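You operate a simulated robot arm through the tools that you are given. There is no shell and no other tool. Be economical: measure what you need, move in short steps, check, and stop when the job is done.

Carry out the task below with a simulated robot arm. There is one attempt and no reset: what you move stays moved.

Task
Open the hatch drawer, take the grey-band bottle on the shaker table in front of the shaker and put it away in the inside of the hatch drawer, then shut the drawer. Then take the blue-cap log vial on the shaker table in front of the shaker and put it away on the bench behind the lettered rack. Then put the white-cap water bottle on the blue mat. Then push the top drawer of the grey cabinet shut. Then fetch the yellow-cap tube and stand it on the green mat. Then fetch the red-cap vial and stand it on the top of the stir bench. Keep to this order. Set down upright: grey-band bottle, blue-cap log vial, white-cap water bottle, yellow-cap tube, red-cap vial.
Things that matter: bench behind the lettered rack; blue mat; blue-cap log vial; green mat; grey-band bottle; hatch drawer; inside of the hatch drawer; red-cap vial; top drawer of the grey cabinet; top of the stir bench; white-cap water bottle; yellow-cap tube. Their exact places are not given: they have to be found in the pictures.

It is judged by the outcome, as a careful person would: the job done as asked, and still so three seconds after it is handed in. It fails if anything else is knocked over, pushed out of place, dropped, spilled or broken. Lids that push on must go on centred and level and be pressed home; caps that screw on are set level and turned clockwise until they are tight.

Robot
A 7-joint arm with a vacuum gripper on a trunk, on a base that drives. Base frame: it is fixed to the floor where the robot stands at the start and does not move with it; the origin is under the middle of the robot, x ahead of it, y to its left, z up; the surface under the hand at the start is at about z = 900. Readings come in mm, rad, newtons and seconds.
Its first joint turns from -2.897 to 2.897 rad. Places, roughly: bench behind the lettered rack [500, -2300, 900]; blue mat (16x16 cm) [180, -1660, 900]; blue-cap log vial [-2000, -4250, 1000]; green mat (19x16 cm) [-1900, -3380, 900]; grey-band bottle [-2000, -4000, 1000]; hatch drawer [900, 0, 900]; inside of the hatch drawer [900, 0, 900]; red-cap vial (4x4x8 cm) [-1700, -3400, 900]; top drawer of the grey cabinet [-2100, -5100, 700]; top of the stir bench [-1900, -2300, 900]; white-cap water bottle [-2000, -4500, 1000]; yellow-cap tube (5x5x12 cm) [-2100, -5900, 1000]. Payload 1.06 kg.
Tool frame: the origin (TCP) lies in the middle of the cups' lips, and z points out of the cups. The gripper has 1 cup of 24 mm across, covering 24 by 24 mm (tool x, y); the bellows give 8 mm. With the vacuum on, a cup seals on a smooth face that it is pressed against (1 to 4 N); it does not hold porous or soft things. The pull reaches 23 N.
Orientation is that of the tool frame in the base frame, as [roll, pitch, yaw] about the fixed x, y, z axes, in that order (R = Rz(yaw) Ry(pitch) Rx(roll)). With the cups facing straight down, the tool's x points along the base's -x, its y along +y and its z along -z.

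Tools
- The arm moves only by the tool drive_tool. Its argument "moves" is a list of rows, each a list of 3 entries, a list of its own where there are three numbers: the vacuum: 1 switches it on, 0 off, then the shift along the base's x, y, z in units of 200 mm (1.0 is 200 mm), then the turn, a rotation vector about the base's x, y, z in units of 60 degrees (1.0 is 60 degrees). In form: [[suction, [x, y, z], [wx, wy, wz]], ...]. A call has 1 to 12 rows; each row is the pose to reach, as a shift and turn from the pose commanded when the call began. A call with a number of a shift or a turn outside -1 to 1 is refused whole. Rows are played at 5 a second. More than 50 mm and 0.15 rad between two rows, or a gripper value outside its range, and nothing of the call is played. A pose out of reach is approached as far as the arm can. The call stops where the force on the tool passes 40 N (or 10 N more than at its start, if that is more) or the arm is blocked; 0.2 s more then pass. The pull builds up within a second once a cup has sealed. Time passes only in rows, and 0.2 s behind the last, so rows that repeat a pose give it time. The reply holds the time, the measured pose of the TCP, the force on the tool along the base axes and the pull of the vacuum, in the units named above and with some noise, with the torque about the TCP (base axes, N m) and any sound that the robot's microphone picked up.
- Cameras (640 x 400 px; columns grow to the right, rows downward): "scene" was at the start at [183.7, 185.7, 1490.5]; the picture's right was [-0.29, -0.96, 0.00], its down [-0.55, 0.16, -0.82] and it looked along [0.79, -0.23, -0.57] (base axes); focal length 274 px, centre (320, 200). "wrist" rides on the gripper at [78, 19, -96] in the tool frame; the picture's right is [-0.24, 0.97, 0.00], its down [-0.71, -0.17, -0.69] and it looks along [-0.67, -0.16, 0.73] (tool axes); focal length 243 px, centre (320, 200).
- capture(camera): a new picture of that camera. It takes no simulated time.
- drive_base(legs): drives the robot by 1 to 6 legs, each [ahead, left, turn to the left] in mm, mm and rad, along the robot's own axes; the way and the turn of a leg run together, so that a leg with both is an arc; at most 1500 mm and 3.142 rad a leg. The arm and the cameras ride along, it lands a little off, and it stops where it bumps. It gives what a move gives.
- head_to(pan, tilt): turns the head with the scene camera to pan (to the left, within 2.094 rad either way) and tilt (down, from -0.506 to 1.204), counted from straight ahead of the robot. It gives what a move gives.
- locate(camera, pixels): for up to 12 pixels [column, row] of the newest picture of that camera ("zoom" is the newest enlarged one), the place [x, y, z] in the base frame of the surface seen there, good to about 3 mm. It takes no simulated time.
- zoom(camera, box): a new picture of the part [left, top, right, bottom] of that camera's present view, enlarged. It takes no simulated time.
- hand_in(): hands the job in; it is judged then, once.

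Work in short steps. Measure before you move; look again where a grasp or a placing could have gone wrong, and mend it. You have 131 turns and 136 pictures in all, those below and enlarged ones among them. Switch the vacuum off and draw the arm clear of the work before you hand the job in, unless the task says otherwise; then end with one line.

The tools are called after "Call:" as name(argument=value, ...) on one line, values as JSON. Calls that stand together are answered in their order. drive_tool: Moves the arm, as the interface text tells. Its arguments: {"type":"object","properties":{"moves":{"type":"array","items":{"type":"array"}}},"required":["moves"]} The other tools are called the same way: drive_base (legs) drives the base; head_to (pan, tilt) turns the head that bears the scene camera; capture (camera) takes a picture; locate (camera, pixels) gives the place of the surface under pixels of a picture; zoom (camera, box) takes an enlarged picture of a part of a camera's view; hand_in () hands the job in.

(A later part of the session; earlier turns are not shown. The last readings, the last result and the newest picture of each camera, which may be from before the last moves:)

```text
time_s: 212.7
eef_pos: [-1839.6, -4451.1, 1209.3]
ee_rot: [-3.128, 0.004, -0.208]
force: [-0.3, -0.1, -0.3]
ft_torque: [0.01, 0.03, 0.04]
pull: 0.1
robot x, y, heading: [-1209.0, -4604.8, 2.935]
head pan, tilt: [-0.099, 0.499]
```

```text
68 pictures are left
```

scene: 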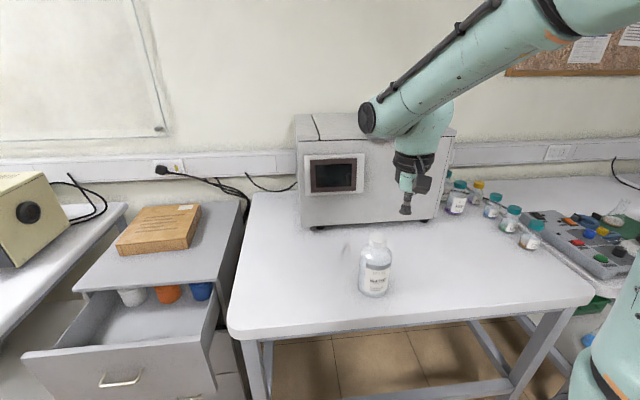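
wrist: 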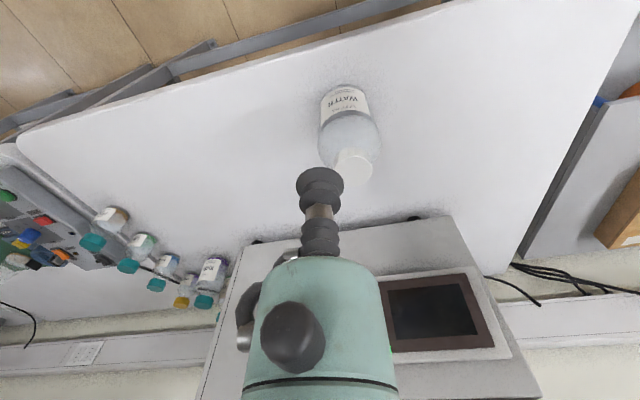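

The WATER cap is at (354,164) in the wrist view and (376,238) in the scene. I locate its centre, and get cabinet drawer points for later.

Call:
zoom(camera="scene", box=[346, 225, 406, 305])

Call:
locate(camera="zoom", pixels=[[320, 90], [270, 90], [370, 90], [320, 66], [320, 106], [320, 300]])

Call:
locate(camera="wrist", pixels=[[356, 168], [356, 155], [362, 178]])

Call:
locate(camera="scene", pixels=[[120, 380], [25, 355], [218, 325], [75, 290], [212, 285], [120, 340], [205, 375], [130, 300], [165, 297], [200, 295], [230, 330], [150, 375]])

```text
5.00 times, centred on (376, 265) of scene
```

zoom: 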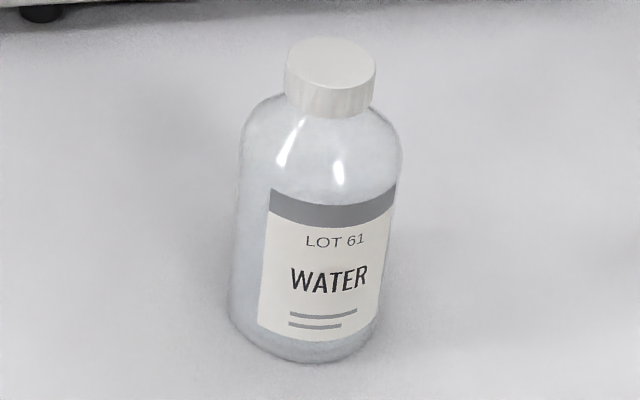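

```text
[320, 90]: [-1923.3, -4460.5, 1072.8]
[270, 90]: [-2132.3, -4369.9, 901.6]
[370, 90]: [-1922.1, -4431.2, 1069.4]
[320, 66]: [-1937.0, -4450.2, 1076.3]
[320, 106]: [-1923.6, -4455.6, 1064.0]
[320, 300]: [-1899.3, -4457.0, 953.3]
```

```text
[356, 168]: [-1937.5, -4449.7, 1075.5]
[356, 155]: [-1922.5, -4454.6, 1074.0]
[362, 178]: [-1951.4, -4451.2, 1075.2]
```

```text
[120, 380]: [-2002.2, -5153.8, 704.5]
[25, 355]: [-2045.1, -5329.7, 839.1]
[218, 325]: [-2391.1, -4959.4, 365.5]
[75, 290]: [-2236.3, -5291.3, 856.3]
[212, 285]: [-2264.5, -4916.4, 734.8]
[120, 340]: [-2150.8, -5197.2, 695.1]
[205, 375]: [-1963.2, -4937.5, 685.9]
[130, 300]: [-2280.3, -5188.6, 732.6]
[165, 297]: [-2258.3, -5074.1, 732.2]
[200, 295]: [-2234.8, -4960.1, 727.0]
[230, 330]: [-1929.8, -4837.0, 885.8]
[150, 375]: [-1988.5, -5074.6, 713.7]
```

Cap centre ≈(-1936,-4447), z≈1076. I move above at z≈1100 and check.

Call:
drive_tool(moves=[[0, [-0.2, 0.01, -0.1], [0, 0, 0]], [0, [-0.4, 0.02, -0.2], [0, 0, 0]], [0, [-0.482, 0.022, -0.35], [0, 0, 0]], [0, [-0.482, 0.022, -0.5], [0, 0, 0]], [0, [-0.482, 0.022, -0.545], [0, 0, 0]], [0, [-0.482, 0.022, -0.545], [0, 0, 0]]])

Call:
zoom(camera="wrist", box=[240, 90, 400, 190])

Call:
locate(camera="zoom", pixels=[[320, 200], [320, 260], [240, 220], [400, 220], [320, 300], [320, 150]])

```text
time_s: 214.1
eef_pos: [-1937.4, -4447.1, 1099.9]
ee_rot: [-3.125, 0.005, -0.208]
force: [-0.1, -0.2, -0.6]
ft_torque: [0.02, -0.01, 0.01]
pull: 0.1
robot x, y, heading: [-1208.3, -4601.7, 2.934]
head pan, tilt: [-0.099, 0.499]
```

```text
4.00 times, centred on (320, 140) of wrist
```

zoom: 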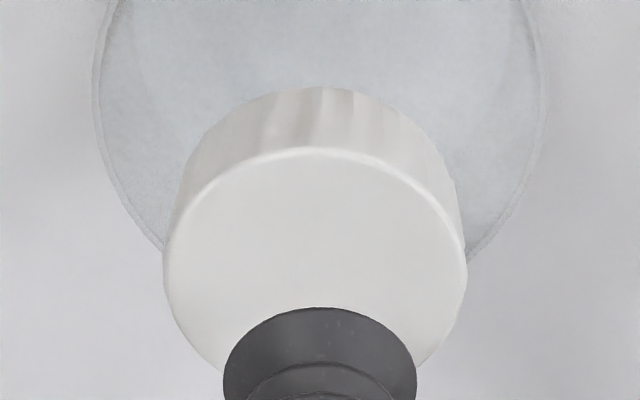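

```text
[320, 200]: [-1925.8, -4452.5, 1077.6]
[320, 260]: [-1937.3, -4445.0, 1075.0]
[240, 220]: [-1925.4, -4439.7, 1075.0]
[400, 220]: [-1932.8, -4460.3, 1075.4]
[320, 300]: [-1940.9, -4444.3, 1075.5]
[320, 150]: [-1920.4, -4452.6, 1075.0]
```

Centred at (-1937,-4446). Vacuum on and lower to z≈1073.

Call:
drive_tool(moves=[[1, [0, 0.005, -0.06], [0, 0, 0]], [1, [0, 0.005, -0.11], [0, 0, 0]], [1, [0, 0.005, -0.125], [0, 0, 0]], [1, [0, 0.005, -0.133], [0, 0, 0]], [1, [0, 0.005, -0.133], [0, 0, 0]], [1, [0, 0.005, -0.133], [0, 0, 0]]])

```text
time_s: 215.5
eef_pos: [-1935.4, -4444.6, 1073.8]
ee_rot: [-3.127, 0.001, -0.207]
force: [2.9, 0.4, 10.0]
ft_torque: [-0.11, 0.02, 0.03]
pull: 23.1
robot x, y, heading: [-1212.3, -4605.6, 2.936]
head pan, tilt: [-0.099, 0.499]
```

Sealed. I lift gently to z≈1215 and draw in.

Call:
drive_tool(moves=[[1, [0, 0, 0.04], [0, 0, 0]], [1, [0, 0, 0.1], [0, 0, 0]], [1, [0, 0, 0.2], [0, 0, 0]], [1, [0, 0, 0.32], [0, 0, 0]], [1, [0, 0, 0.45], [0, 0, 0]], [1, [0.06, -0.01, 0.58], [0, 0, 0]], [1, [0.16, -0.03, 0.68], [0, 0, 0]], [1, [0.28, -0.06, 0.72], [0, 0, 0]], [1, [0.38, -0.08, 0.72], [0, 0, 0]], [1, [0.38, -0.08, 0.72], [0, 0, 0]]])

Call:
capture(camera="wrist")

```text
time_s: 217.7
eef_pos: [-1860.6, -4460.4, 1217.8]
ee_rot: [-3.128, 0.005, -0.209]
force: [0.3, -0.7, -5.0]
ft_torque: [0.01, -0.01, -0.02]
pull: 22.7
robot x, y, heading: [-1209.3, -4603.7, 2.934]
head pan, tilt: [-0.099, 0.499]
```

```text
65 pictures are left
```

wrist: 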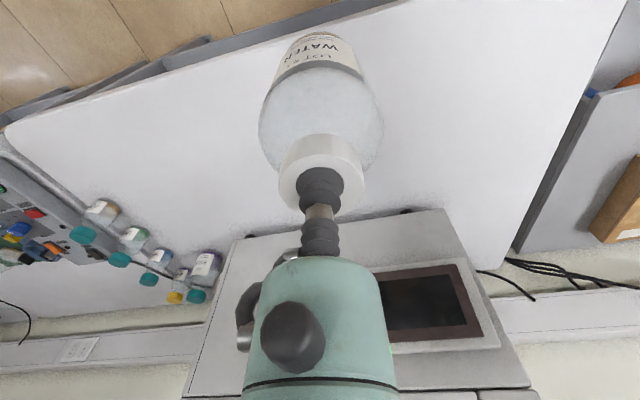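

WATER is held. I turn left and reverse up the aisle to the blue mat (a≈1587).

Call:
drive_base(legs=[[0, 0, 0.8], [0, 0, 0.77], [-1060, 0, 0], [-1060, 0, 0], [-1050, 0, 0]])

```text
time_s: 237.5
eef_pos: [-734.2, -2123.7, 1219.3]
ee_rot: [-3.128, 0.004, 1.414]
force: [0.5, -0.3, -4.6]
ft_torque: [0.03, 0.03, 0.02]
pull: 22.8
robot x, y, heading: [-623.3, -1465.1, -1.726]
head pan, tilt: [-0.099, 0.499]
```

At b≈-310, a≈1562. I turn left to face the bench, then move 150 ahead and 25 right.

Call:
drive_base(legs=[[0, 0, 0.76], [0, 0, 0.76], [150, -25, 0]])

Call:
head_to(pan=-0.1, tilt=0.6)

Call:
capture(camera="scene")

Call:
capture(camera="wrist")

```text
time_s: 242.9
eef_pos: [170.6, -1657.5, 1218.6]
ee_rot: [-3.127, 0.004, 2.938]
force: [0.5, 0.2, -6.0]
ft_torque: [-0.03, 0.04, 0.0]
pull: 23.1
robot x, y, heading: [-486.8, -1517.7, -0.203]
head pan, tilt: [-0.099, 0.499]
```

```text
time_s: 243.6
eef_pos: [170.6, -1657.7, 1217.6]
ee_rot: [-3.128, 0.0, 2.941]
force: [0.6, -0.1, -4.9]
ft_torque: [0.03, 0.05, -0.03]
pull: 22.5
robot x, y, heading: [-487.1, -1519.2, -0.203]
head pan, tilt: [-0.099, 0.6]
```

```text
64 pictures are left
```

scene: 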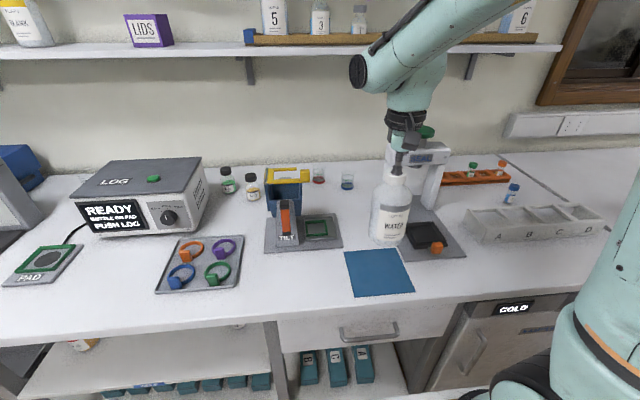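

```text
63 pictures are left
```

wrist: 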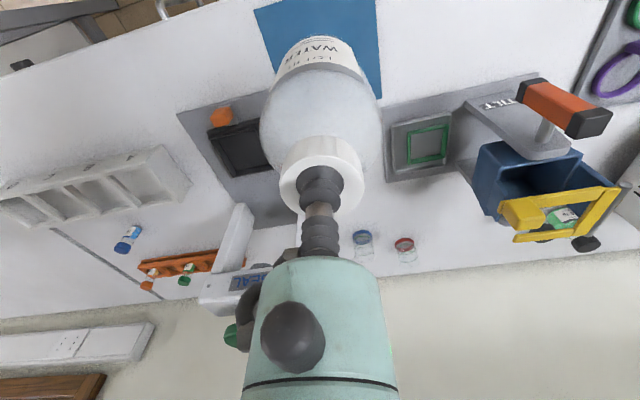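

TCP is already over the mat (target ≈(175,-1660)). I check nearby tall items' positions before descending.

Call:
locate(camera="scene", pixels=[[430, 150], [420, 133], [430, 200], [288, 175], [284, 205], [345, 255], [398, 250], [413, 290], [356, 296], [413, 235]])

```text
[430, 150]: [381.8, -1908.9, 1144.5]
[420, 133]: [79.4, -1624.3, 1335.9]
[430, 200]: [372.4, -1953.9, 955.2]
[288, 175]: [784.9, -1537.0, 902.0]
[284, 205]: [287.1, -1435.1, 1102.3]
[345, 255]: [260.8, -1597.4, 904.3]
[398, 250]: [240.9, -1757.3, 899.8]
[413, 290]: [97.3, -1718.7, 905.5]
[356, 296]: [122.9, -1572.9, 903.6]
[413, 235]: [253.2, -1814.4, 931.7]
```

Neighbours are >240 mm away. I descend over (177,-1661) to ~10 mm above the mat.

Call:
drive_tool(moves=[[1, [0.032, -0.016, -0.08], [0, 0, 0]], [1, [0.032, -0.016, -0.2], [0, 0, 0]], [1, [0.032, -0.016, -0.32], [0, 0, 0]], [1, [0.032, -0.016, -0.44], [0, 0, 0]], [1, [0.032, -0.016, -0.56], [0, 0, 0]], [1, [0.032, -0.016, -0.64], [0, 0, 0]], [1, [0.032, -0.016, -0.67], [0, 0, 0]], [1, [0.032, -0.016, -0.69], [0, 0, 0]], [1, [0.032, -0.016, -0.69], [0, 0, 0]]])

```text
time_s: 245.6
eef_pos: [177.8, -1660.2, 1080.4]
ee_rot: [-3.128, 0.003, 2.94]
force: [-1.7, -1.8, 6.6]
ft_torque: [0.03, 0.02, 0.0]
pull: 23.1
robot x, y, heading: [-482.6, -1520.4, -0.203]
head pan, tilt: [-0.099, 0.6]
```

Contact on the mat (6.6 N). I release and lift.

Call:
drive_tool(moves=[[1, [0, 0, -0.003], [0, 0, 0]], [0, [0, 0, 0], [0, 0, 0]], [0, [0, 0, 0], [0, 0, 0]], [0, [0, 0, 0], [0, 0, 0]], [0, [0, 0, 0], [0, 0, 0]], [0, [0, 0, 0.02], [0, 0, 0]], [0, [0, 0, 0.08], [0, 0, 0]], [0, [0, 0, 0.25], [0, 0, 0]], [0, [0, 0, 0.45], [0, 0, 0]], [0, [0, 0, 0.65], [0, 0, 0]], [0, [0, 0, 0.65], [0, 0, 0]]])

Call:
capture(camera="scene")

```text
time_s: 248.0
eef_pos: [177.5, -1661.1, 1211.6]
ee_rot: [-3.129, 0.003, 2.939]
force: [-0.5, -1.0, -1.0]
ft_torque: [0.01, -0.04, 0.02]
pull: 0.0
robot x, y, heading: [-482.7, -1522.5, -0.194]
head pan, tilt: [-0.099, 0.6]
```

```text
62 pictures are left
```

scene: 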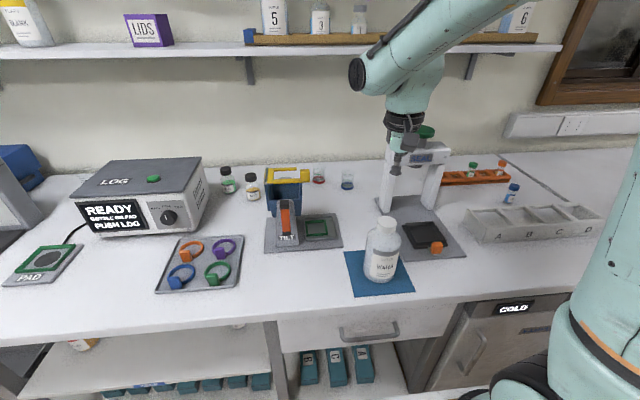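

WATER stands on the blue mat. Now I drive down the aisle to the grey cabinet (drawer centre a≈5440, front at b≈-909).

Call:
drive_base(legs=[[-80, 0, 0], [0, 0, -0.8], [0, 0, -0.78], [1300, 0, 0], [1300, 0, 0], [1250, 0, 0]])

```text
time_s: 271.2
eef_pos: [-1323.3, -5946.0, 1211.8]
ee_rot: [-3.128, 0.005, 1.418]
force: [-0.3, 0.2, 0.6]
ft_torque: [-0.03, 0.03, -0.01]
pull: 0.2
robot x, y, heading: [-1215.0, -5278.9, -1.721]
head pan, tilt: [-0.099, 0.6]
```

At a≈5417, b≈-107. I turn right to face the cabinet, advance 110, and look.

Call:
drive_base(legs=[[0, 0, -0.82], [0, 0, -0.81], [110, 20, 0]])

Call:
head_to(pan=0.0, tilt=0.75)

Call:
capture(camera="scene")

Call:
capture(camera="wrist")

```text
time_s: 276.6
eef_pos: [-1991.5, -5142.3, 1211.5]
ee_rot: [-3.128, 0.002, -0.193]
force: [-0.4, -0.1, 1.1]
ft_torque: [0.0, 0.02, -0.01]
pull: 0.1
robot x, y, heading: [-1330.8, -5277.9, 2.95]
head pan, tilt: [-0.099, 0.6]
```

```text
time_s: 277.4
eef_pos: [-1990.6, -5142.0, 1211.7]
ee_rot: [-3.128, 0.002, -0.193]
force: [-0.8, 0.6, 0.1]
ft_torque: [0.02, 0.01, -0.01]
pull: 0.1
robot x, y, heading: [-1328.4, -5277.1, 2.944]
head pan, tilt: [0.0, 0.75]
```

```text
61 pictures are left
```

scene: 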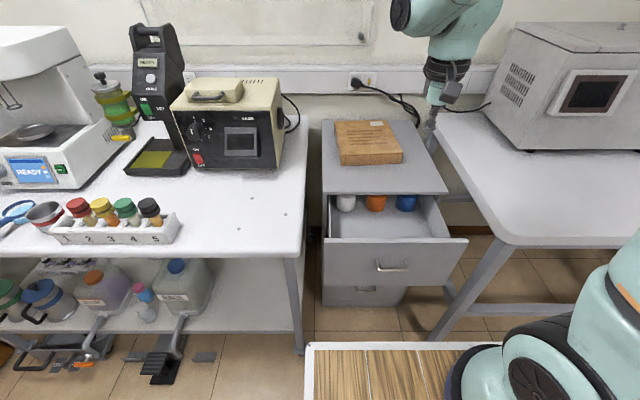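

```text
60 pictures are left
```

wrist: 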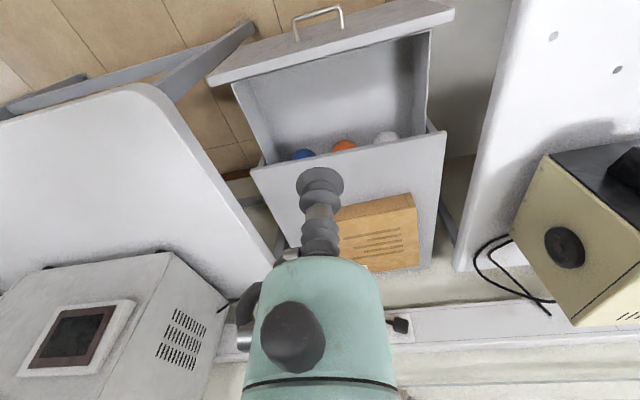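

The drawer and, on the next bench, the numbered rack with the yellow-cap tube are in view. I locate the drawer front and cabinet.

Call:
locate(camera="scene", pixels=[[325, 240], [465, 240], [395, 240], [330, 280], [440, 283], [392, 266], [350, 265], [395, 250], [325, 190], [445, 190], [395, 210], [370, 160]])

Call:
locate(camera="wrist", pixels=[[330, 50], [400, 25], [240, 72], [445, 8], [330, 62], [255, 170], [440, 135], [318, 10], [350, 157], [230, 85]])

```text
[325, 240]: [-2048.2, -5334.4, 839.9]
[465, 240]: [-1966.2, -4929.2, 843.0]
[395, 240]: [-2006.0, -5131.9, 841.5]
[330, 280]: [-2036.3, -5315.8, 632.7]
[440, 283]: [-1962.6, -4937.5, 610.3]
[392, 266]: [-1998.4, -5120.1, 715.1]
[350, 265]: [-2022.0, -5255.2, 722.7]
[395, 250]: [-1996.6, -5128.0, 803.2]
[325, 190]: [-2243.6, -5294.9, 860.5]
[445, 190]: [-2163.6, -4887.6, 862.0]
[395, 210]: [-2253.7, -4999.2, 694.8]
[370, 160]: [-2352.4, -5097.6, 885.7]
```

```text
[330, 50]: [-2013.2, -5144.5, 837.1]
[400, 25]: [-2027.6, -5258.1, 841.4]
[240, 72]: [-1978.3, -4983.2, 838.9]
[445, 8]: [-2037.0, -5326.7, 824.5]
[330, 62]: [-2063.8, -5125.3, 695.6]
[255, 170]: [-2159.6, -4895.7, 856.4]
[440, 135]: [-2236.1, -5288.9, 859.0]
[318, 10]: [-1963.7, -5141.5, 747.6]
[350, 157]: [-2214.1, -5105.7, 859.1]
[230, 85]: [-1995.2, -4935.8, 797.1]
```

The panel's outer face is at b≈-905, top edge z≈840, handle at z≈748; the cabinet top edge is at b≈-1111. I descend in front of the panel, tilting the tip forward, aiming at z≈790 just above the handle.

Call:
drive_tool(moves=[[0, [0.15, 0, -0.1], [0, 0, 0]], [0, [0.285, 0, -0.25], [0, 0, 0]], [0, [0.285, 0.005, -0.45], [0.02, 0.1, 0]], [0, [0.285, 0.005, -0.65], [0.041, 0.196, 0]], [0, [0.285, 0.005, -0.85], [0.041, 0.196, 0]], [0, [0.285, 0.005, -1.0], [0.041, 0.196, 0]], [0, [0.285, 0.005, -1.0], [0.041, 0.196, 0]]])

Call:
drive_tool(moves=[[0, [0, 0, -0.2], [0, 0, 0]], [0, [0, 0, -0.4], [0, 0, 0]], [0, [0, 0, -0.6], [0, 0, 0]], [0, [0, 0, -0.8], [0, 0, 0]], [0, [0, 0, -1.0], [0, 0, 0]], [0, [0, 0, -1.0], [0, 0, 0]]])

Call:
capture(camera="wrist")

Call:
capture(camera="scene")

```text
time_s: 278.9
eef_pos: [-1934.5, -5141.1, 1011.4]
ee_rot: [-3.127, 0.212, -0.193]
force: [0.0, -1.4, -0.3]
ft_torque: [0.03, 0.03, 0.01]
pull: 0.1
robot x, y, heading: [-1329.0, -5277.3, 2.947]
head pan, tilt: [0.0, 0.75]
```

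```text
time_s: 280.4
eef_pos: [-1933.9, -5140.1, 812.1]
ee_rot: [-3.125, 0.211, -0.192]
force: [0.3, 0.6, -0.6]
ft_torque: [0.02, 0.02, 0.01]
pull: 0.0
robot x, y, heading: [-1329.8, -5276.4, 2.944]
head pan, tilt: [0.0, 0.75]
```

```text
59 pictures are left
```

wrist: 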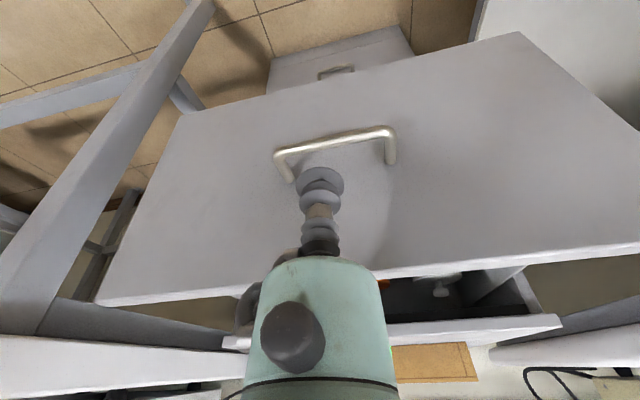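

```text
58 pictures are left
```

scene: 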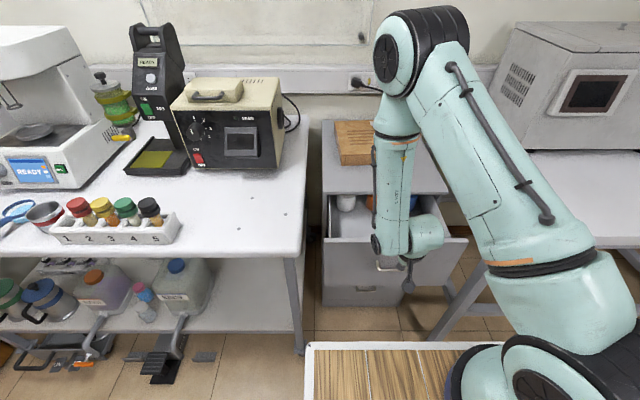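

I lower to z≈795 and push forward slowly along (-0.979, 0.205).

Call:
drive_tool(moves=[[0, [-0.1, 0.02, -0.085], [0, 0, 0]], [0, [-0.2, 0.042, -0.085], [0, 0, 0]], [0, [-0.27, 0.0565, -0.085], [0, 0, 0]], [0, [-0.34, 0.071, -0.085], [0, 0, 0]], [0, [-0.41, 0.086, -0.085], [0, 0, 0]], [0, [-0.48, 0.1, -0.085], [0, 0, 0]], [0, [-0.55, 0.115, -0.085], [0, 0, 0]], [0, [-0.62, 0.13, -0.085], [0, 0, 0]], [0, [-0.69, 0.1445, -0.085], [0, 0, 0]], [0, [-0.76, 0.159, -0.085], [0, 0, 0]], [0, [-0.83, 0.174, -0.085], [0, 0, 0]], [0, [-0.9, 0.188, -0.085], [0, 0, 0]]])

Call:
capture(camera="wrist")

Call:
capture(camera="scene")

```text
time_s: 282.9
eef_pos: [-2113.5, -5103.9, 795.6]
ee_rot: [-3.126, 0.213, -0.194]
force: [1.5, -1.3, -0.8]
ft_torque: [0.0, 0.0, 0.02]
pull: 0.1
robot x, y, heading: [-1331.9, -5279.9, 2.952]
head pan, tilt: [0.0, 0.75]
```

```text
57 pictures are left
```

wrist: 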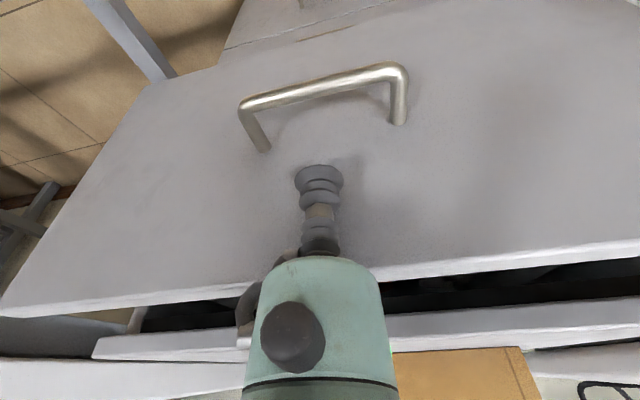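

```text
56 pictures are left
```

scene: 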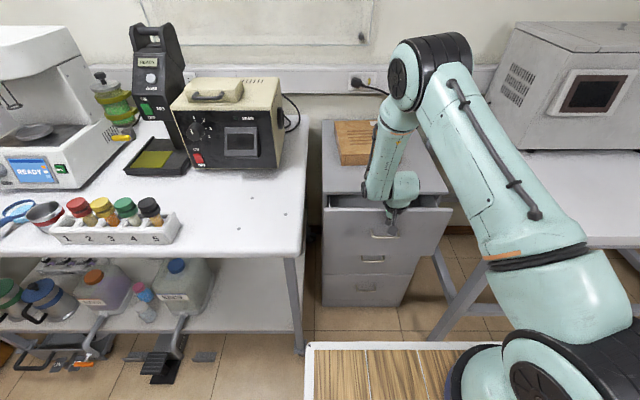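

It slides well with ~60 mm left. I continue in small steps until the stop.

Call:
drive_tool(moves=[[0, [-0.07, 0.0147, 0], [0, 0, 0]], [0, [-0.14, 0.029, 0], [0, 0, 0]], [0, [-0.2, 0.042, 0], [0, 0, 0]], [0, [-0.25, 0.052, 0], [0, 0, 0]], [0, [-0.28, 0.0586, 0], [0, 0, 0]], [0, [-0.31, 0.065, 0], [0, 0, 0]], [0, [-0.34, 0.071, 0], [0, 0, 0]], [0, [-0.37, 0.0775, 0], [0, 0, 0]], [0, [-0.4, 0.084, 0], [0, 0, 0]], [0, [-0.43, 0.09, 0], [0, 0, 0]]])

Call:
capture(camera="wrist")

```text
time_s: 284.2
eef_pos: [-2166.2, -5092.9, 793.2]
ee_rot: [-3.126, 0.202, -0.195]
force: [10.9, -3.0, -0.2]
ft_torque: [0.07, 0.56, 0.15]
pull: 0.0
robot x, y, heading: [-1331.5, -5278.9, 2.943]
head pan, tilt: [0.0, 0.75]
stopped in row 6: the force on the tool passed its limit at 50 N (the readings are from after the stop); the commanded pose is now the measured one
```

```text
55 pictures are left
```

wrist: 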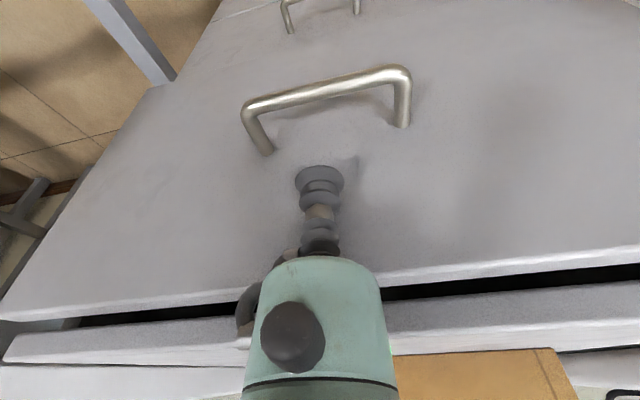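

It stopped at 50 N. I compare the panel's place with the cabinet edge and the lower drawer fronts.

Call:
locate(camera="wrist", pixels=[[450, 220], [450, 262], [150, 290], [100, 310], [450, 285], [450, 300], [550, 262], [200, 60], [260, 30], [500, 325], [180, 345]])

Call:
zoom(camera="scene", box=[300, 170, 460, 310])

```text
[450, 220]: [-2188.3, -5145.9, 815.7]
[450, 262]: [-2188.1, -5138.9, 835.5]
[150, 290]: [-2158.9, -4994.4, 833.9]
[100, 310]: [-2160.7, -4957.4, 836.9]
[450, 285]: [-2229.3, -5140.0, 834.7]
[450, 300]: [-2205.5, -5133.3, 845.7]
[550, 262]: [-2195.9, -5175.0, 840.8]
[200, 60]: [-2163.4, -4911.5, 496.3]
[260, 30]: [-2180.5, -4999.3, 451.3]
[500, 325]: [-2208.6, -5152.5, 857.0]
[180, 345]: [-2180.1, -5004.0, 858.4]
```

```text
2.86 times, centred on (380, 240) of scene
```

zoom: 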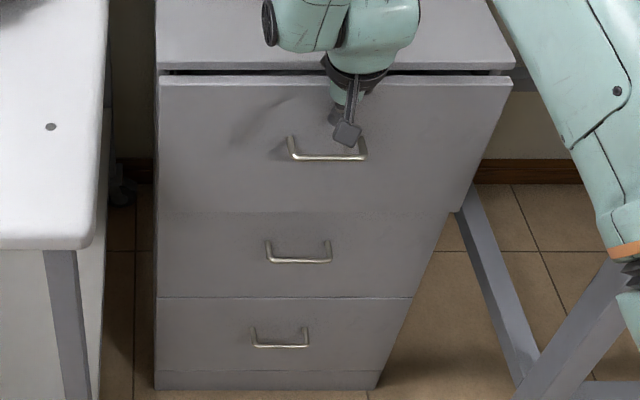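

The panel is at b≈-1087 while the slab is at -1107. I check the lower drawers' faces to see what flush means.

Call:
locate(camera="zoom", pixels=[[200, 130], [430, 130], [180, 240], [400, 240], [200, 330], [370, 330], [250, 72], [450, 70], [250, 80], [450, 80], [180, 380], [300, 380]])

```text
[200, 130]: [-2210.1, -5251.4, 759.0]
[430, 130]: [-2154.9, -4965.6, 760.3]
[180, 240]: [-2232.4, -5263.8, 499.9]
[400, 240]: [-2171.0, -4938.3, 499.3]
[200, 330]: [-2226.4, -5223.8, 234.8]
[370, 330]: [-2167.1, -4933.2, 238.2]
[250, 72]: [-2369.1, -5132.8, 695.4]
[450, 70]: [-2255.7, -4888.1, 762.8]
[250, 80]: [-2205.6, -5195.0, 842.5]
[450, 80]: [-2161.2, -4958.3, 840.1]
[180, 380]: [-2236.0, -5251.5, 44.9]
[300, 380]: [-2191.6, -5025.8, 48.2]
```

The top drawer is still ~20 mm proud of the others: the gripper's upper parts probably met the cabinet slab. I back off, tilt more (about 35°) and push again with only the lip.

Call:
drive_tool(moves=[[0, [0.1, -0.021, 0], [0, 0, 0]], [0, [0.2, -0.042, 0], [0.02, 0.1, 0]], [0, [0.2, -0.042, 0], [0.045, 0.2, 0]], [0, [0.2, -0.042, 0], [0.065, 0.3, 0]], [0, [0.2, -0.042, 0], [0.0785, 0.375, 0]], [0, [0.2, -0.042, 0], [0.0785, 0.375, 0]]])

Call:
capture(camera="wrist")

```text
time_s: 285.6
eef_pos: [-2128.6, -5100.3, 794.0]
ee_rot: [-3.119, 0.607, -0.192]
force: [0.5, 0.1, 1.0]
ft_torque: [-0.04, -0.03, 0.01]
pull: 0.0
robot x, y, heading: [-1329.9, -5274.5, 2.952]
head pan, tilt: [0.0, 0.75]
```

```text
53 pictures are left
```

wrist: 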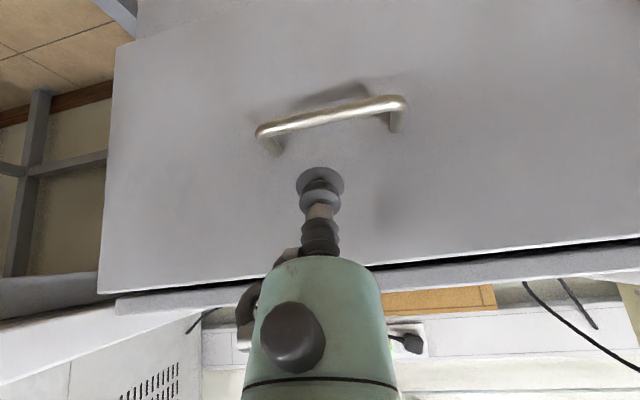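

Tilted to ~35°. I push forward again up to ~70 mm in small steps.

Call:
drive_tool(moves=[[0, [-0.08, 0.017, 0], [0, 0, 0]], [0, [-0.14, 0.029, 0], [0, 0, 0]], [0, [-0.18, 0.038, 0], [0, 0, 0]], [0, [-0.21, 0.044, 0], [0, 0, 0]], [0, [-0.235, 0.049, 0], [0, 0, 0]], [0, [-0.26, 0.054, 0], [0, 0, 0]], [0, [-0.285, 0.06, 0], [0, 0, 0]], [0, [-0.31, 0.065, 0], [0, 0, 0]], [0, [-0.335, 0.07, 0], [0, 0, 0]], [0, [-0.36, 0.075, 0], [0, 0, 0]], [0, [-0.38, 0.079, 0], [0, 0, 0]]])

Call:
capture(camera="wrist")

Call:
locate(camera="wrist", pixels=[[450, 200], [200, 230], [450, 240]])

```text
time_s: 287.8
eef_pos: [-2192.9, -5085.3, 792.3]
ee_rot: [-3.119, 0.599, -0.195]
force: [20.7, -3.1, 19.9]
ft_torque: [-0.18, 1.06, 0.22]
pull: 0.1
robot x, y, heading: [-1328.0, -5276.9, 2.949]
head pan, tilt: [0.0, 0.75]
stopped in row 10: the force on the tool passed its limit at 50 N (the readings are from after the stop); the commanded pose is now the measured one
```

```text
52 pictures are left
```

wrist: 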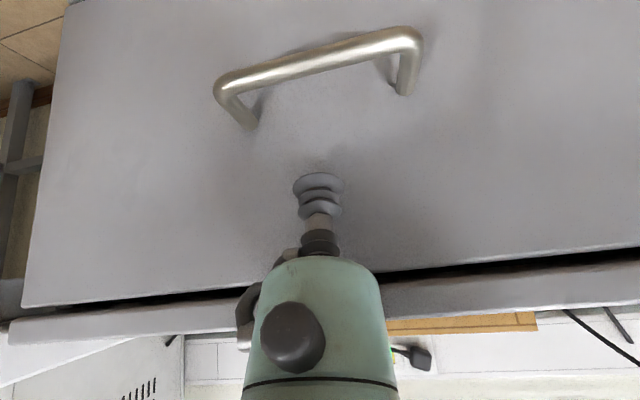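

```text
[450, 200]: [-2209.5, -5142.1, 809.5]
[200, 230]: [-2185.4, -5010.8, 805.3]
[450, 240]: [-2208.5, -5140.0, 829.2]
```

Now b≈-1109: flush with the others, shut. I back straight off, undo the tilt and raise, in two calls.

Call:
drive_tool(moves=[[0, [0.1, -0.021, 0], [0, 0, 0]], [0, [0.3, -0.063, 0], [0, 0, 0]], [0, [0.5, -0.105, 0], [-0.02, -0.1, 0]], [0, [0.7, -0.147, 0.05], [-0.045, -0.2, 0]], [0, [0.9, -0.19, 0.1], [-0.07, -0.33, 0]], [0, [0.95, -0.2, 0.3], [-0.095, -0.45, 0]], [0, [0.95, -0.2, 0.5], [-0.12, -0.565, 0]], [0, [0.95, -0.2, 0.7], [-0.12, -0.565, 0]], [0, [0.95, -0.2, 0.9], [-0.12, -0.565, 0]], [0, [0.95, -0.2, 0.95], [-0.12, -0.565, 0]]])

Call:
drive_tool(moves=[[0, [0, 0, 0.2], [0, 0, 0]], [0, [0, 0, 0.4], [0, 0, 0]], [0, [0, 0, 0.6], [0, 0, 0]], [0, [0, 0, 0.8], [0, 0, 0]], [0, [0, 0, 1.0], [0, 0, 0]], [0, [0, 0, 1.0], [0, 0, 0]]])

Call:
capture(camera="scene")

```text
time_s: 290.0
eef_pos: [-2002.4, -5124.9, 981.4]
ee_rot: [-3.128, -0.009, -0.195]
force: [-1.3, 0.1, 0.0]
ft_torque: [-0.02, 0.0, -0.01]
pull: 0.3
robot x, y, heading: [-1328.2, -5278.8, 2.945]
head pan, tilt: [0.0, 0.75]
```

```text
time_s: 291.4
eef_pos: [-2004.8, -5125.2, 1180.8]
ee_rot: [-3.13, -0.007, -0.194]
force: [0.5, 0.2, 0.8]
ft_torque: [0.01, -0.04, 0.01]
pull: 0.1
robot x, y, heading: [-1328.1, -5276.9, 2.949]
head pan, tilt: [0.0, 0.75]
```

```text
51 pictures are left
```

scene: 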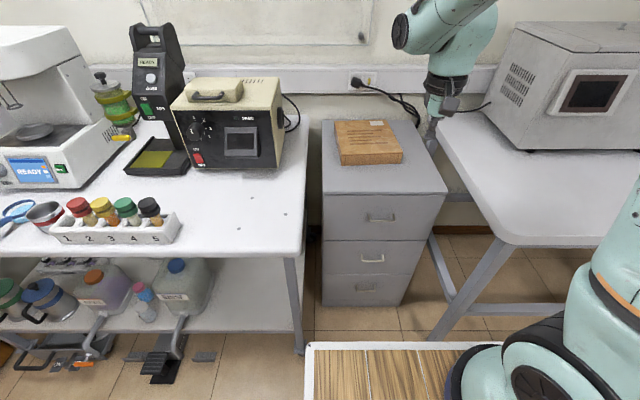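

The cabinet is shut. Next the yellow-cap tube in the numbered rack at (102,207); I zoom and locate it.

Call:
zoom(camera="scene", box=[40, 180, 190, 255])

Call:
locate(camera="scene", pixels=[[101, 203], [100, 220], [75, 205], [125, 205], [60, 240], [175, 238], [300, 252], [180, 258], [200, 215], [152, 75]])

```text
4.27 times, centred on (115, 218) of scene
```

zoom: 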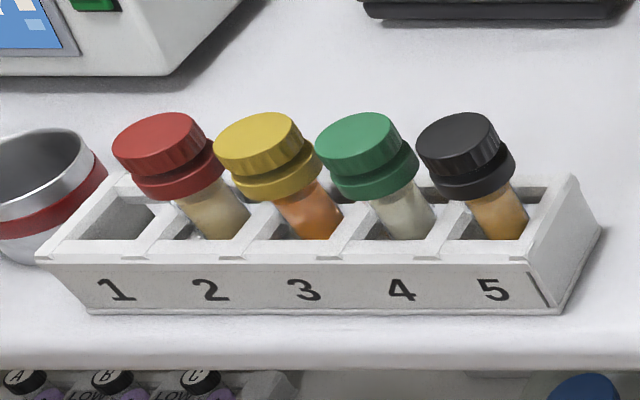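

```text
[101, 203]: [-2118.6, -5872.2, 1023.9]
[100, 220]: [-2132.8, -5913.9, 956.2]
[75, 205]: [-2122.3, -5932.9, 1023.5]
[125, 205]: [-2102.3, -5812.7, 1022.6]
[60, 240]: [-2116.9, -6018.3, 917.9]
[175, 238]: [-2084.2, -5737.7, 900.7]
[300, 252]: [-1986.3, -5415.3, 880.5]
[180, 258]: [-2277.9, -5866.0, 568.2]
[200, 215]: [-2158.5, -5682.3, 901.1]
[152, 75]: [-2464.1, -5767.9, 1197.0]
```

Yellow cap is at about (-2119,-5872,1024), slot 3, with red and green neighbours ~61 mm either side. I strafe left 744 mm to stand in front of it.

Call:
drive_base(legs=[[-60, 0, 0], [0, 744, 0]])

Call:
capture(camera="wrist")

Call:
capture(camera="scene")

```text
time_s: 296.0
eef_pos: [-2087.7, -5866.7, 1180.5]
ee_rot: [-3.127, -0.007, -0.2]
force: [-0.4, 0.7, 0.7]
ft_torque: [0.04, 0.05, -0.02]
pull: 0.0
robot x, y, heading: [-1412.8, -6019.0, 2.944]
head pan, tilt: [0.0, 0.75]
```

```text
49 pictures are left
```

wrist: 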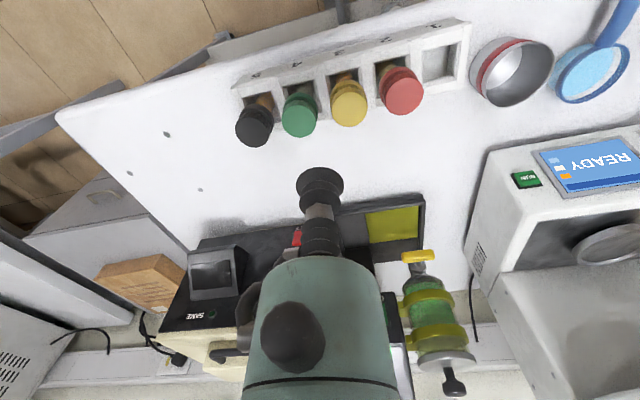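

```text
48 pictures are left
```

scene: 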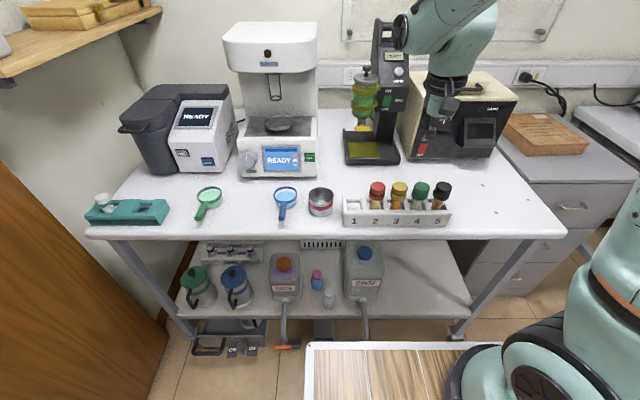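

The tubes stand upright; yellow cap at (349,103) in the wrist view. I zoom and locate the cap top.

Call:
zoom(camera="wrist", box=[300, 60, 400, 140])

Call:
locate(camera="zoom", pixels=[[310, 230], [310, 180], [310, 280], [230, 230], [390, 230], [310, 330]])

Call:
zoom(camera="scene", box=[340, 170, 460, 240])

Call:
locate(camera="zoom", pixels=[[315, 75], [285, 75], [345, 75], [315, 65], [315, 90], [315, 110]])

```text
5.00 times, centred on (350, 100) of wrist
```

zoom: 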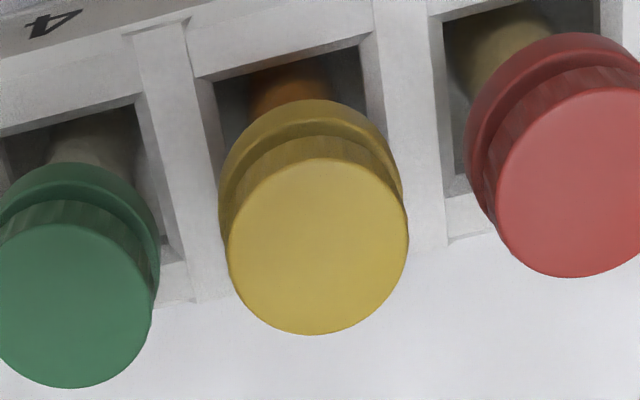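

```text
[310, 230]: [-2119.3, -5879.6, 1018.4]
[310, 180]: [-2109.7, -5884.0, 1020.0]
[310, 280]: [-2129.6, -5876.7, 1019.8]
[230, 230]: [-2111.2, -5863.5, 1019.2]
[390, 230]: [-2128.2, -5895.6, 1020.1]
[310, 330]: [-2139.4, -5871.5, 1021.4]
```

```text
5.33 times, centred on (400, 205) of scene
```

zoom: 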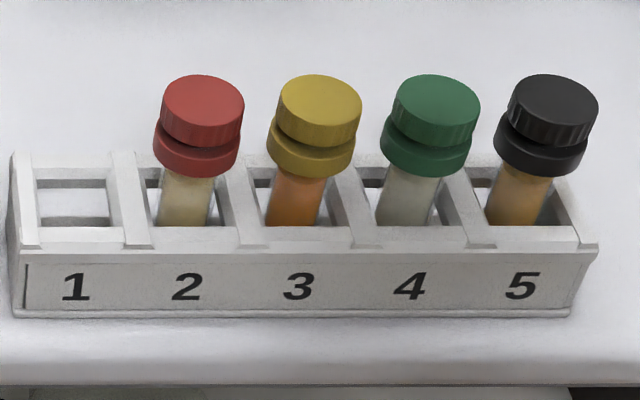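

```text
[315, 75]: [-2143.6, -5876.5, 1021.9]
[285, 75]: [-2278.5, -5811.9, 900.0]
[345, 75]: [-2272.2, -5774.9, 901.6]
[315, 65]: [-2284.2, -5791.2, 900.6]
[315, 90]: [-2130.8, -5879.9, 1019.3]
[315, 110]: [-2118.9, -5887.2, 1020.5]
```

Cap centre ≈(-2124,-5880), z≈1020. I go above it to z≈1042.

Call:
drive_tool(moves=[[0, [-0.1, -0.035, -0.15], [0, 0, 0]], [0, [-0.1825, -0.0665, -0.3], [0, 0, 0]], [0, [-0.1825, -0.0665, -0.5], [0, 0, 0]], [0, [-0.1825, -0.0665, -0.65], [0, 0, 0]], [0, [-0.1825, -0.0665, -0.69], [0, 0, 0]], [0, [-0.1825, -0.0665, -0.69], [0, 0, 0]]])

Call:
zoom(camera="wrist", box=[240, 90, 400, 190])

Call:
locate(camera="zoom", pixels=[[320, 200], [320, 260], [220, 220], [420, 220], [320, 150], [320, 290]])

```text
time_s: 297.4
eef_pos: [-2122.2, -5879.4, 1043.0]
ee_rot: [-3.128, -0.007, -0.202]
force: [-0.4, 0.1, -0.5]
ft_torque: [0.02, 0.02, -0.02]
pull: 0.1
robot x, y, heading: [-1416.2, -6019.5, 2.946]
head pan, tilt: [0.0, 0.75]
```

```text
4.00 times, centred on (320, 140) of wrist
```

zoom: 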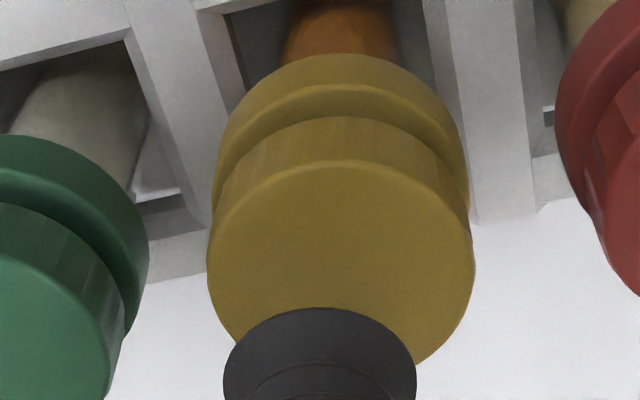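

```text
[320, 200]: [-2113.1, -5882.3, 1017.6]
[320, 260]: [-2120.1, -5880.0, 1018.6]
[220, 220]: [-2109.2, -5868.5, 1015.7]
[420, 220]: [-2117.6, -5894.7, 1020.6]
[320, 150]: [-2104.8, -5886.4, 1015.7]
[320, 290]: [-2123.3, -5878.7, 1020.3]
```

Cap centre reads (-2121,-5882), so I shift 3 mm and lower with vacuum to z≈1016.

Call:
drive_tool(moves=[[1, [0.004, -0.014, -0.06], [0, 0, 0]], [1, [0.004, -0.014, -0.11], [0, 0, 0]], [1, [0.004, -0.014, -0.127], [0, 0, 0]], [1, [0.004, -0.014, -0.136], [0, 0, 0]], [1, [0.004, -0.014, -0.136], [0, 0, 0]], [1, [0.004, -0.014, -0.136], [0, 0, 0]]])

```text
time_s: 298.8
eef_pos: [-2123.5, -5881.8, 1015.6]
ee_rot: [-3.127, -0.008, -0.202]
force: [0.6, 0.0, 9.9]
ft_torque: [-0.07, 0.02, 0.0]
pull: 22.7
robot x, y, heading: [-1408.6, -6019.3, 2.943]
head pan, tilt: [0.0, 0.75]
```

Sealed. I lift straight up out of the rack.

Call:
drive_tool(moves=[[1, [0, 0, 0.04], [0, 0, 0]], [1, [0, 0, 0.12], [0, 0, 0]], [1, [0, 0, 0.22], [0, 0, 0]], [1, [0, 0, 0.34], [0, 0, 0]], [1, [0, 0, 0.46], [0, 0, 0]], [1, [0, 0, 0.58], [0, 0, 0]], [1, [0, 0, 0.7], [0, 0, 0]], [1, [0, 0, 0.85], [0, 0, 0]], [1, [0, 0, 1.0], [0, 0, 0]], [1, [0, 0, 1.0], [0, 0, 0]]])

Call:
capture(camera="wrist")

```text
time_s: 301.0
eef_pos: [-2122.7, -5882.7, 1216.0]
ee_rot: [-3.128, -0.007, -0.202]
force: [-0.1, 0.6, -1.4]
ft_torque: [0.01, -0.01, 0.0]
pull: 22.4
robot x, y, heading: [-1413.0, -6022.2, 2.946]
head pan, tilt: [0.0, 0.75]
```

```text
44 pictures are left
```

wrist: 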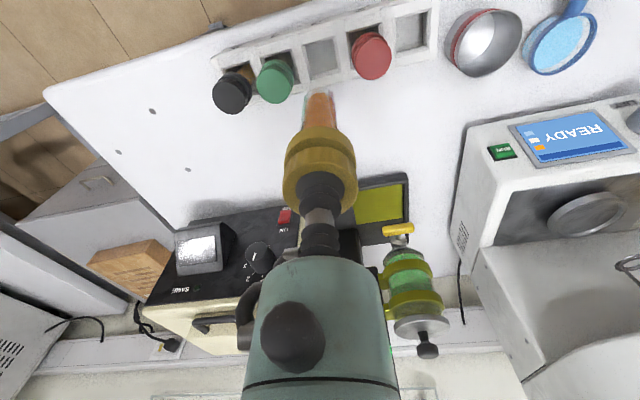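

Held, clear of the rack. I back off 60 mm and strafe right ~2480 mm toward the green mat.

Call:
drive_base(legs=[[-60, 0, 0], [0, -1240, 0], [0, -1240, 0]])

Call:
head_to(pan=0.1, tilt=0.6)

Call:
capture(camera="scene")

Call:
capture(camera="wrist")

```text
time_s: 313.7
eef_pos: [-1604.7, -3460.7, 1213.8]
ee_rot: [-3.128, -0.007, -0.189]
force: [0.1, -0.2, -0.8]
ft_torque: [0.02, 0.07, 0.0]
pull: 23.2
robot x, y, heading: [-890.6, -3591.3, 2.958]
head pan, tilt: [0.0, 0.75]
```

```text
time_s: 314.4
eef_pos: [-1604.9, -3461.2, 1214.8]
ee_rot: [-3.129, -0.008, -0.189]
force: [-0.2, -0.5, -0.8]
ft_torque: [0.01, -0.01, -0.03]
pull: 22.4
robot x, y, heading: [-892.5, -3592.2, 2.958]
head pan, tilt: [0.099, 0.6]
```

```text
43 pictures are left
```

scene: 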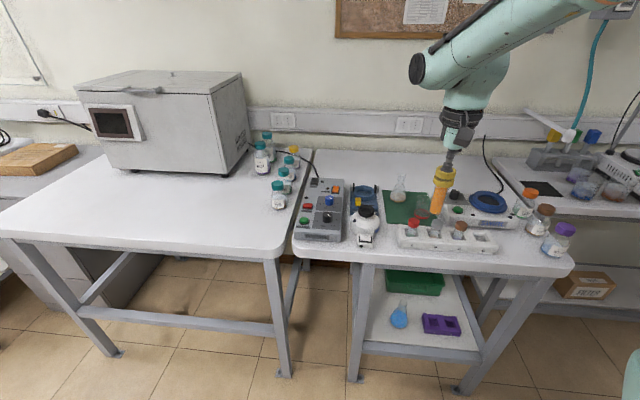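

```text
42 pictures are left
```

wrist: 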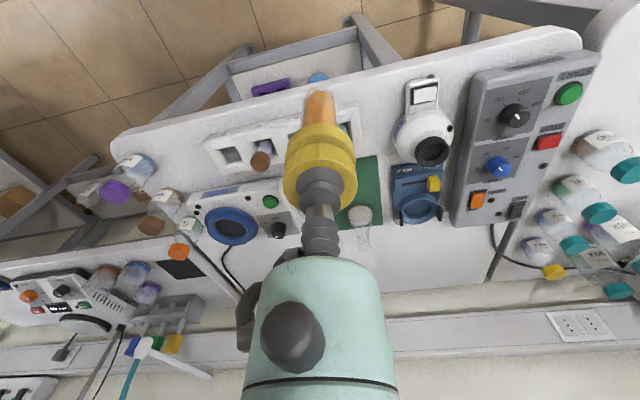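

The green mat is at (408,205) with a flask standing near it; a small rack with vials in front. I zoom in.

Call:
zoom(camera="scene", box=[340, 165, 520, 265])

Call:
locate(camera="zoom", pixels=[[155, 95], [150, 200], [310, 190], [300, 110], [270, 170], [200, 170], [190, 110], [210, 60], [255, 205], [425, 215], [215, 130], [240, 195]])

Call:
zoom(camera="wrist", box=[200, 90, 440, 260])

```text
3.56 times, centred on (430, 215) of scene
```

zoom: 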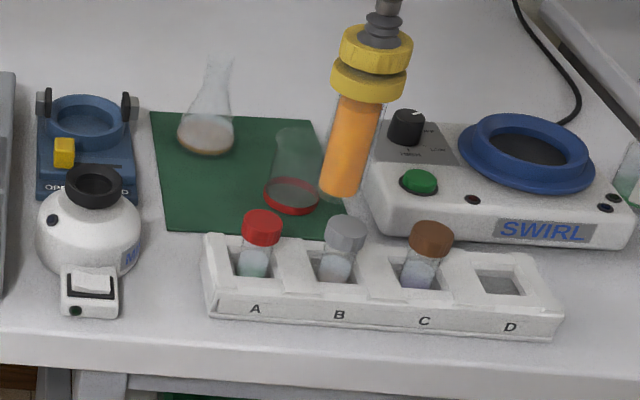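

```text
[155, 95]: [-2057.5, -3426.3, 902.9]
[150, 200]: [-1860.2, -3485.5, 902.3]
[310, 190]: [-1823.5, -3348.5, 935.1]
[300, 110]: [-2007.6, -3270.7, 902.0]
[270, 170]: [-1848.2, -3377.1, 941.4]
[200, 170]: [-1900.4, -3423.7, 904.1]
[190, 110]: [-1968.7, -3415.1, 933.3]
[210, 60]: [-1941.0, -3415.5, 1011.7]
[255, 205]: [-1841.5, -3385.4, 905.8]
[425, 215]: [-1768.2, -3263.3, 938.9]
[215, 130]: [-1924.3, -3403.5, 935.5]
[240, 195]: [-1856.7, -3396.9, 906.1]
```

```text
2.35 times, centred on (320, 175) of wrist
```

zoom: 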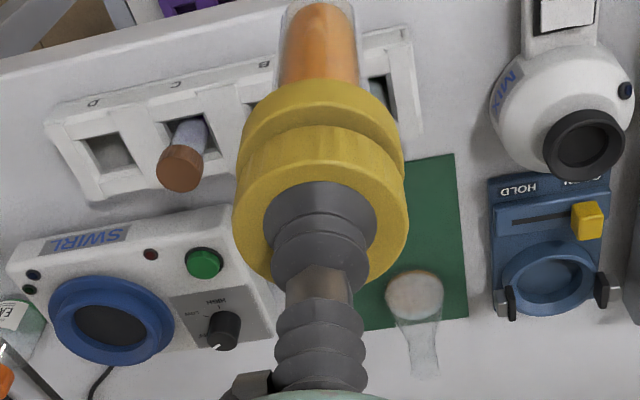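

The mat already carries a flask (back-left) and a beaker (front-right). I measure mat corners and those items' bases to pick the free spot.

Call:
locate(camera="scene", pixels=[[383.5, 192], [428, 195], [390, 222], [398, 205], [388, 199], [408, 200], [422, 221], [412.5, 214], [418, 198], [424, 197], [398, 184], [402, 226]])

Call:
locate(camera="wrist", pixels=[[370, 159], [375, 222], [360, 185], [362, 170], [359, 208], [362, 220], [358, 255], [350, 225]])

```text
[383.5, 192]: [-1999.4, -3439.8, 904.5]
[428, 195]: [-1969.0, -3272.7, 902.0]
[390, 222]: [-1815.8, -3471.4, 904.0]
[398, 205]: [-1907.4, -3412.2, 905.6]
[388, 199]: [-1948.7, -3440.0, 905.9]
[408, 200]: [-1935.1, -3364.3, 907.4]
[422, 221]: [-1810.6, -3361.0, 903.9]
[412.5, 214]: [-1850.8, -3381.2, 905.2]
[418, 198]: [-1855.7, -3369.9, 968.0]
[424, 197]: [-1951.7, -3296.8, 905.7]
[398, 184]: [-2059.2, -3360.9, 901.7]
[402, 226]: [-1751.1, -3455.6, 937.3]
```

```text
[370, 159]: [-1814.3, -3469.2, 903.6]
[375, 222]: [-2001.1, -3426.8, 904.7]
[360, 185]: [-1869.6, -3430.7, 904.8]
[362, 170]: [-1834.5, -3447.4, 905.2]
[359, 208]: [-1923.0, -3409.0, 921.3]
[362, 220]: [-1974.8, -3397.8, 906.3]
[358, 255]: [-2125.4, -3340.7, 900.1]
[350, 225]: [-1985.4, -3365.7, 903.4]
```

Mat frame: flask at back-left (u≈46, v≈52), beaker at front-right (u≈115, v≈142). The free back-right spot is ≈(-1927,-3329). I drive 290 ahead and 45 right for reach.

Call:
drive_base(legs=[[290, -45, -0.02]])

Call:
capture(camera="scene")

```text
time_s: 316.4
eef_pos: [-1874.4, -3342.6, 1215.0]
ee_rot: [-3.127, -0.007, -0.218]
force: [0.0, 0.2, -0.5]
ft_torque: [-0.01, -0.03, 0.03]
pull: 22.6
robot x, y, heading: [-1166.1, -3490.3, 2.923]
head pan, tilt: [0.099, 0.6]
```

```text
39 pictures are left
```

scene: 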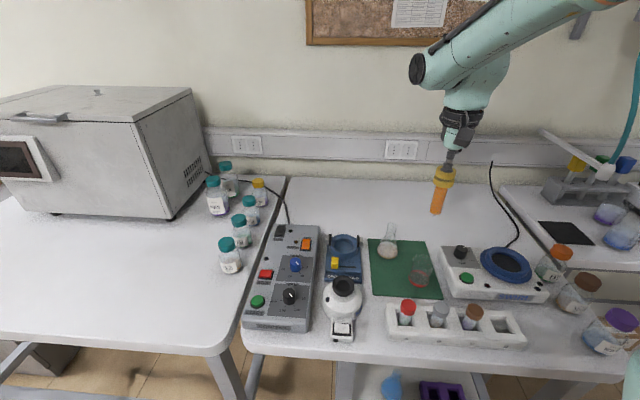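

Clear view now. I zoom and locate the free back-right spot and its neighbours again.

Call:
zoom(camera="scene", box=[350, 205, 470, 305])

Call:
locate(camera="scene", pixels=[[370, 241], [425, 241], [375, 293], [441, 297], [420, 247], [387, 258], [398, 250], [420, 285], [409, 272], [432, 272], [443, 258], [405, 303]])

```text
4.00 times, centred on (410, 255) of scene
```

zoom: 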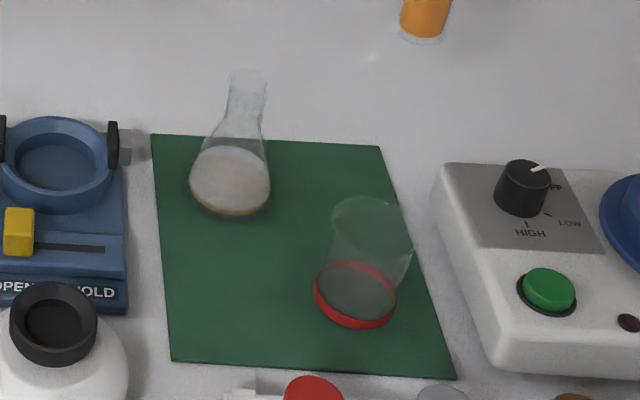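

```text
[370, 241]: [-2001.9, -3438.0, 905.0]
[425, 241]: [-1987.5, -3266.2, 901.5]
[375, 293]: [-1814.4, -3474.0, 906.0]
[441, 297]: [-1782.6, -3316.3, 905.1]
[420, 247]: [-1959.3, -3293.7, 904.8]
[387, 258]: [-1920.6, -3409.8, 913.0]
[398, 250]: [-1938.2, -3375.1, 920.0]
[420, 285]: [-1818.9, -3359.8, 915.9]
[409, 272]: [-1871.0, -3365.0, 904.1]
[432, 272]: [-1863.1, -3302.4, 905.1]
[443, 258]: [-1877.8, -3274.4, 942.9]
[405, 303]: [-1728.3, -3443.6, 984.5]
```

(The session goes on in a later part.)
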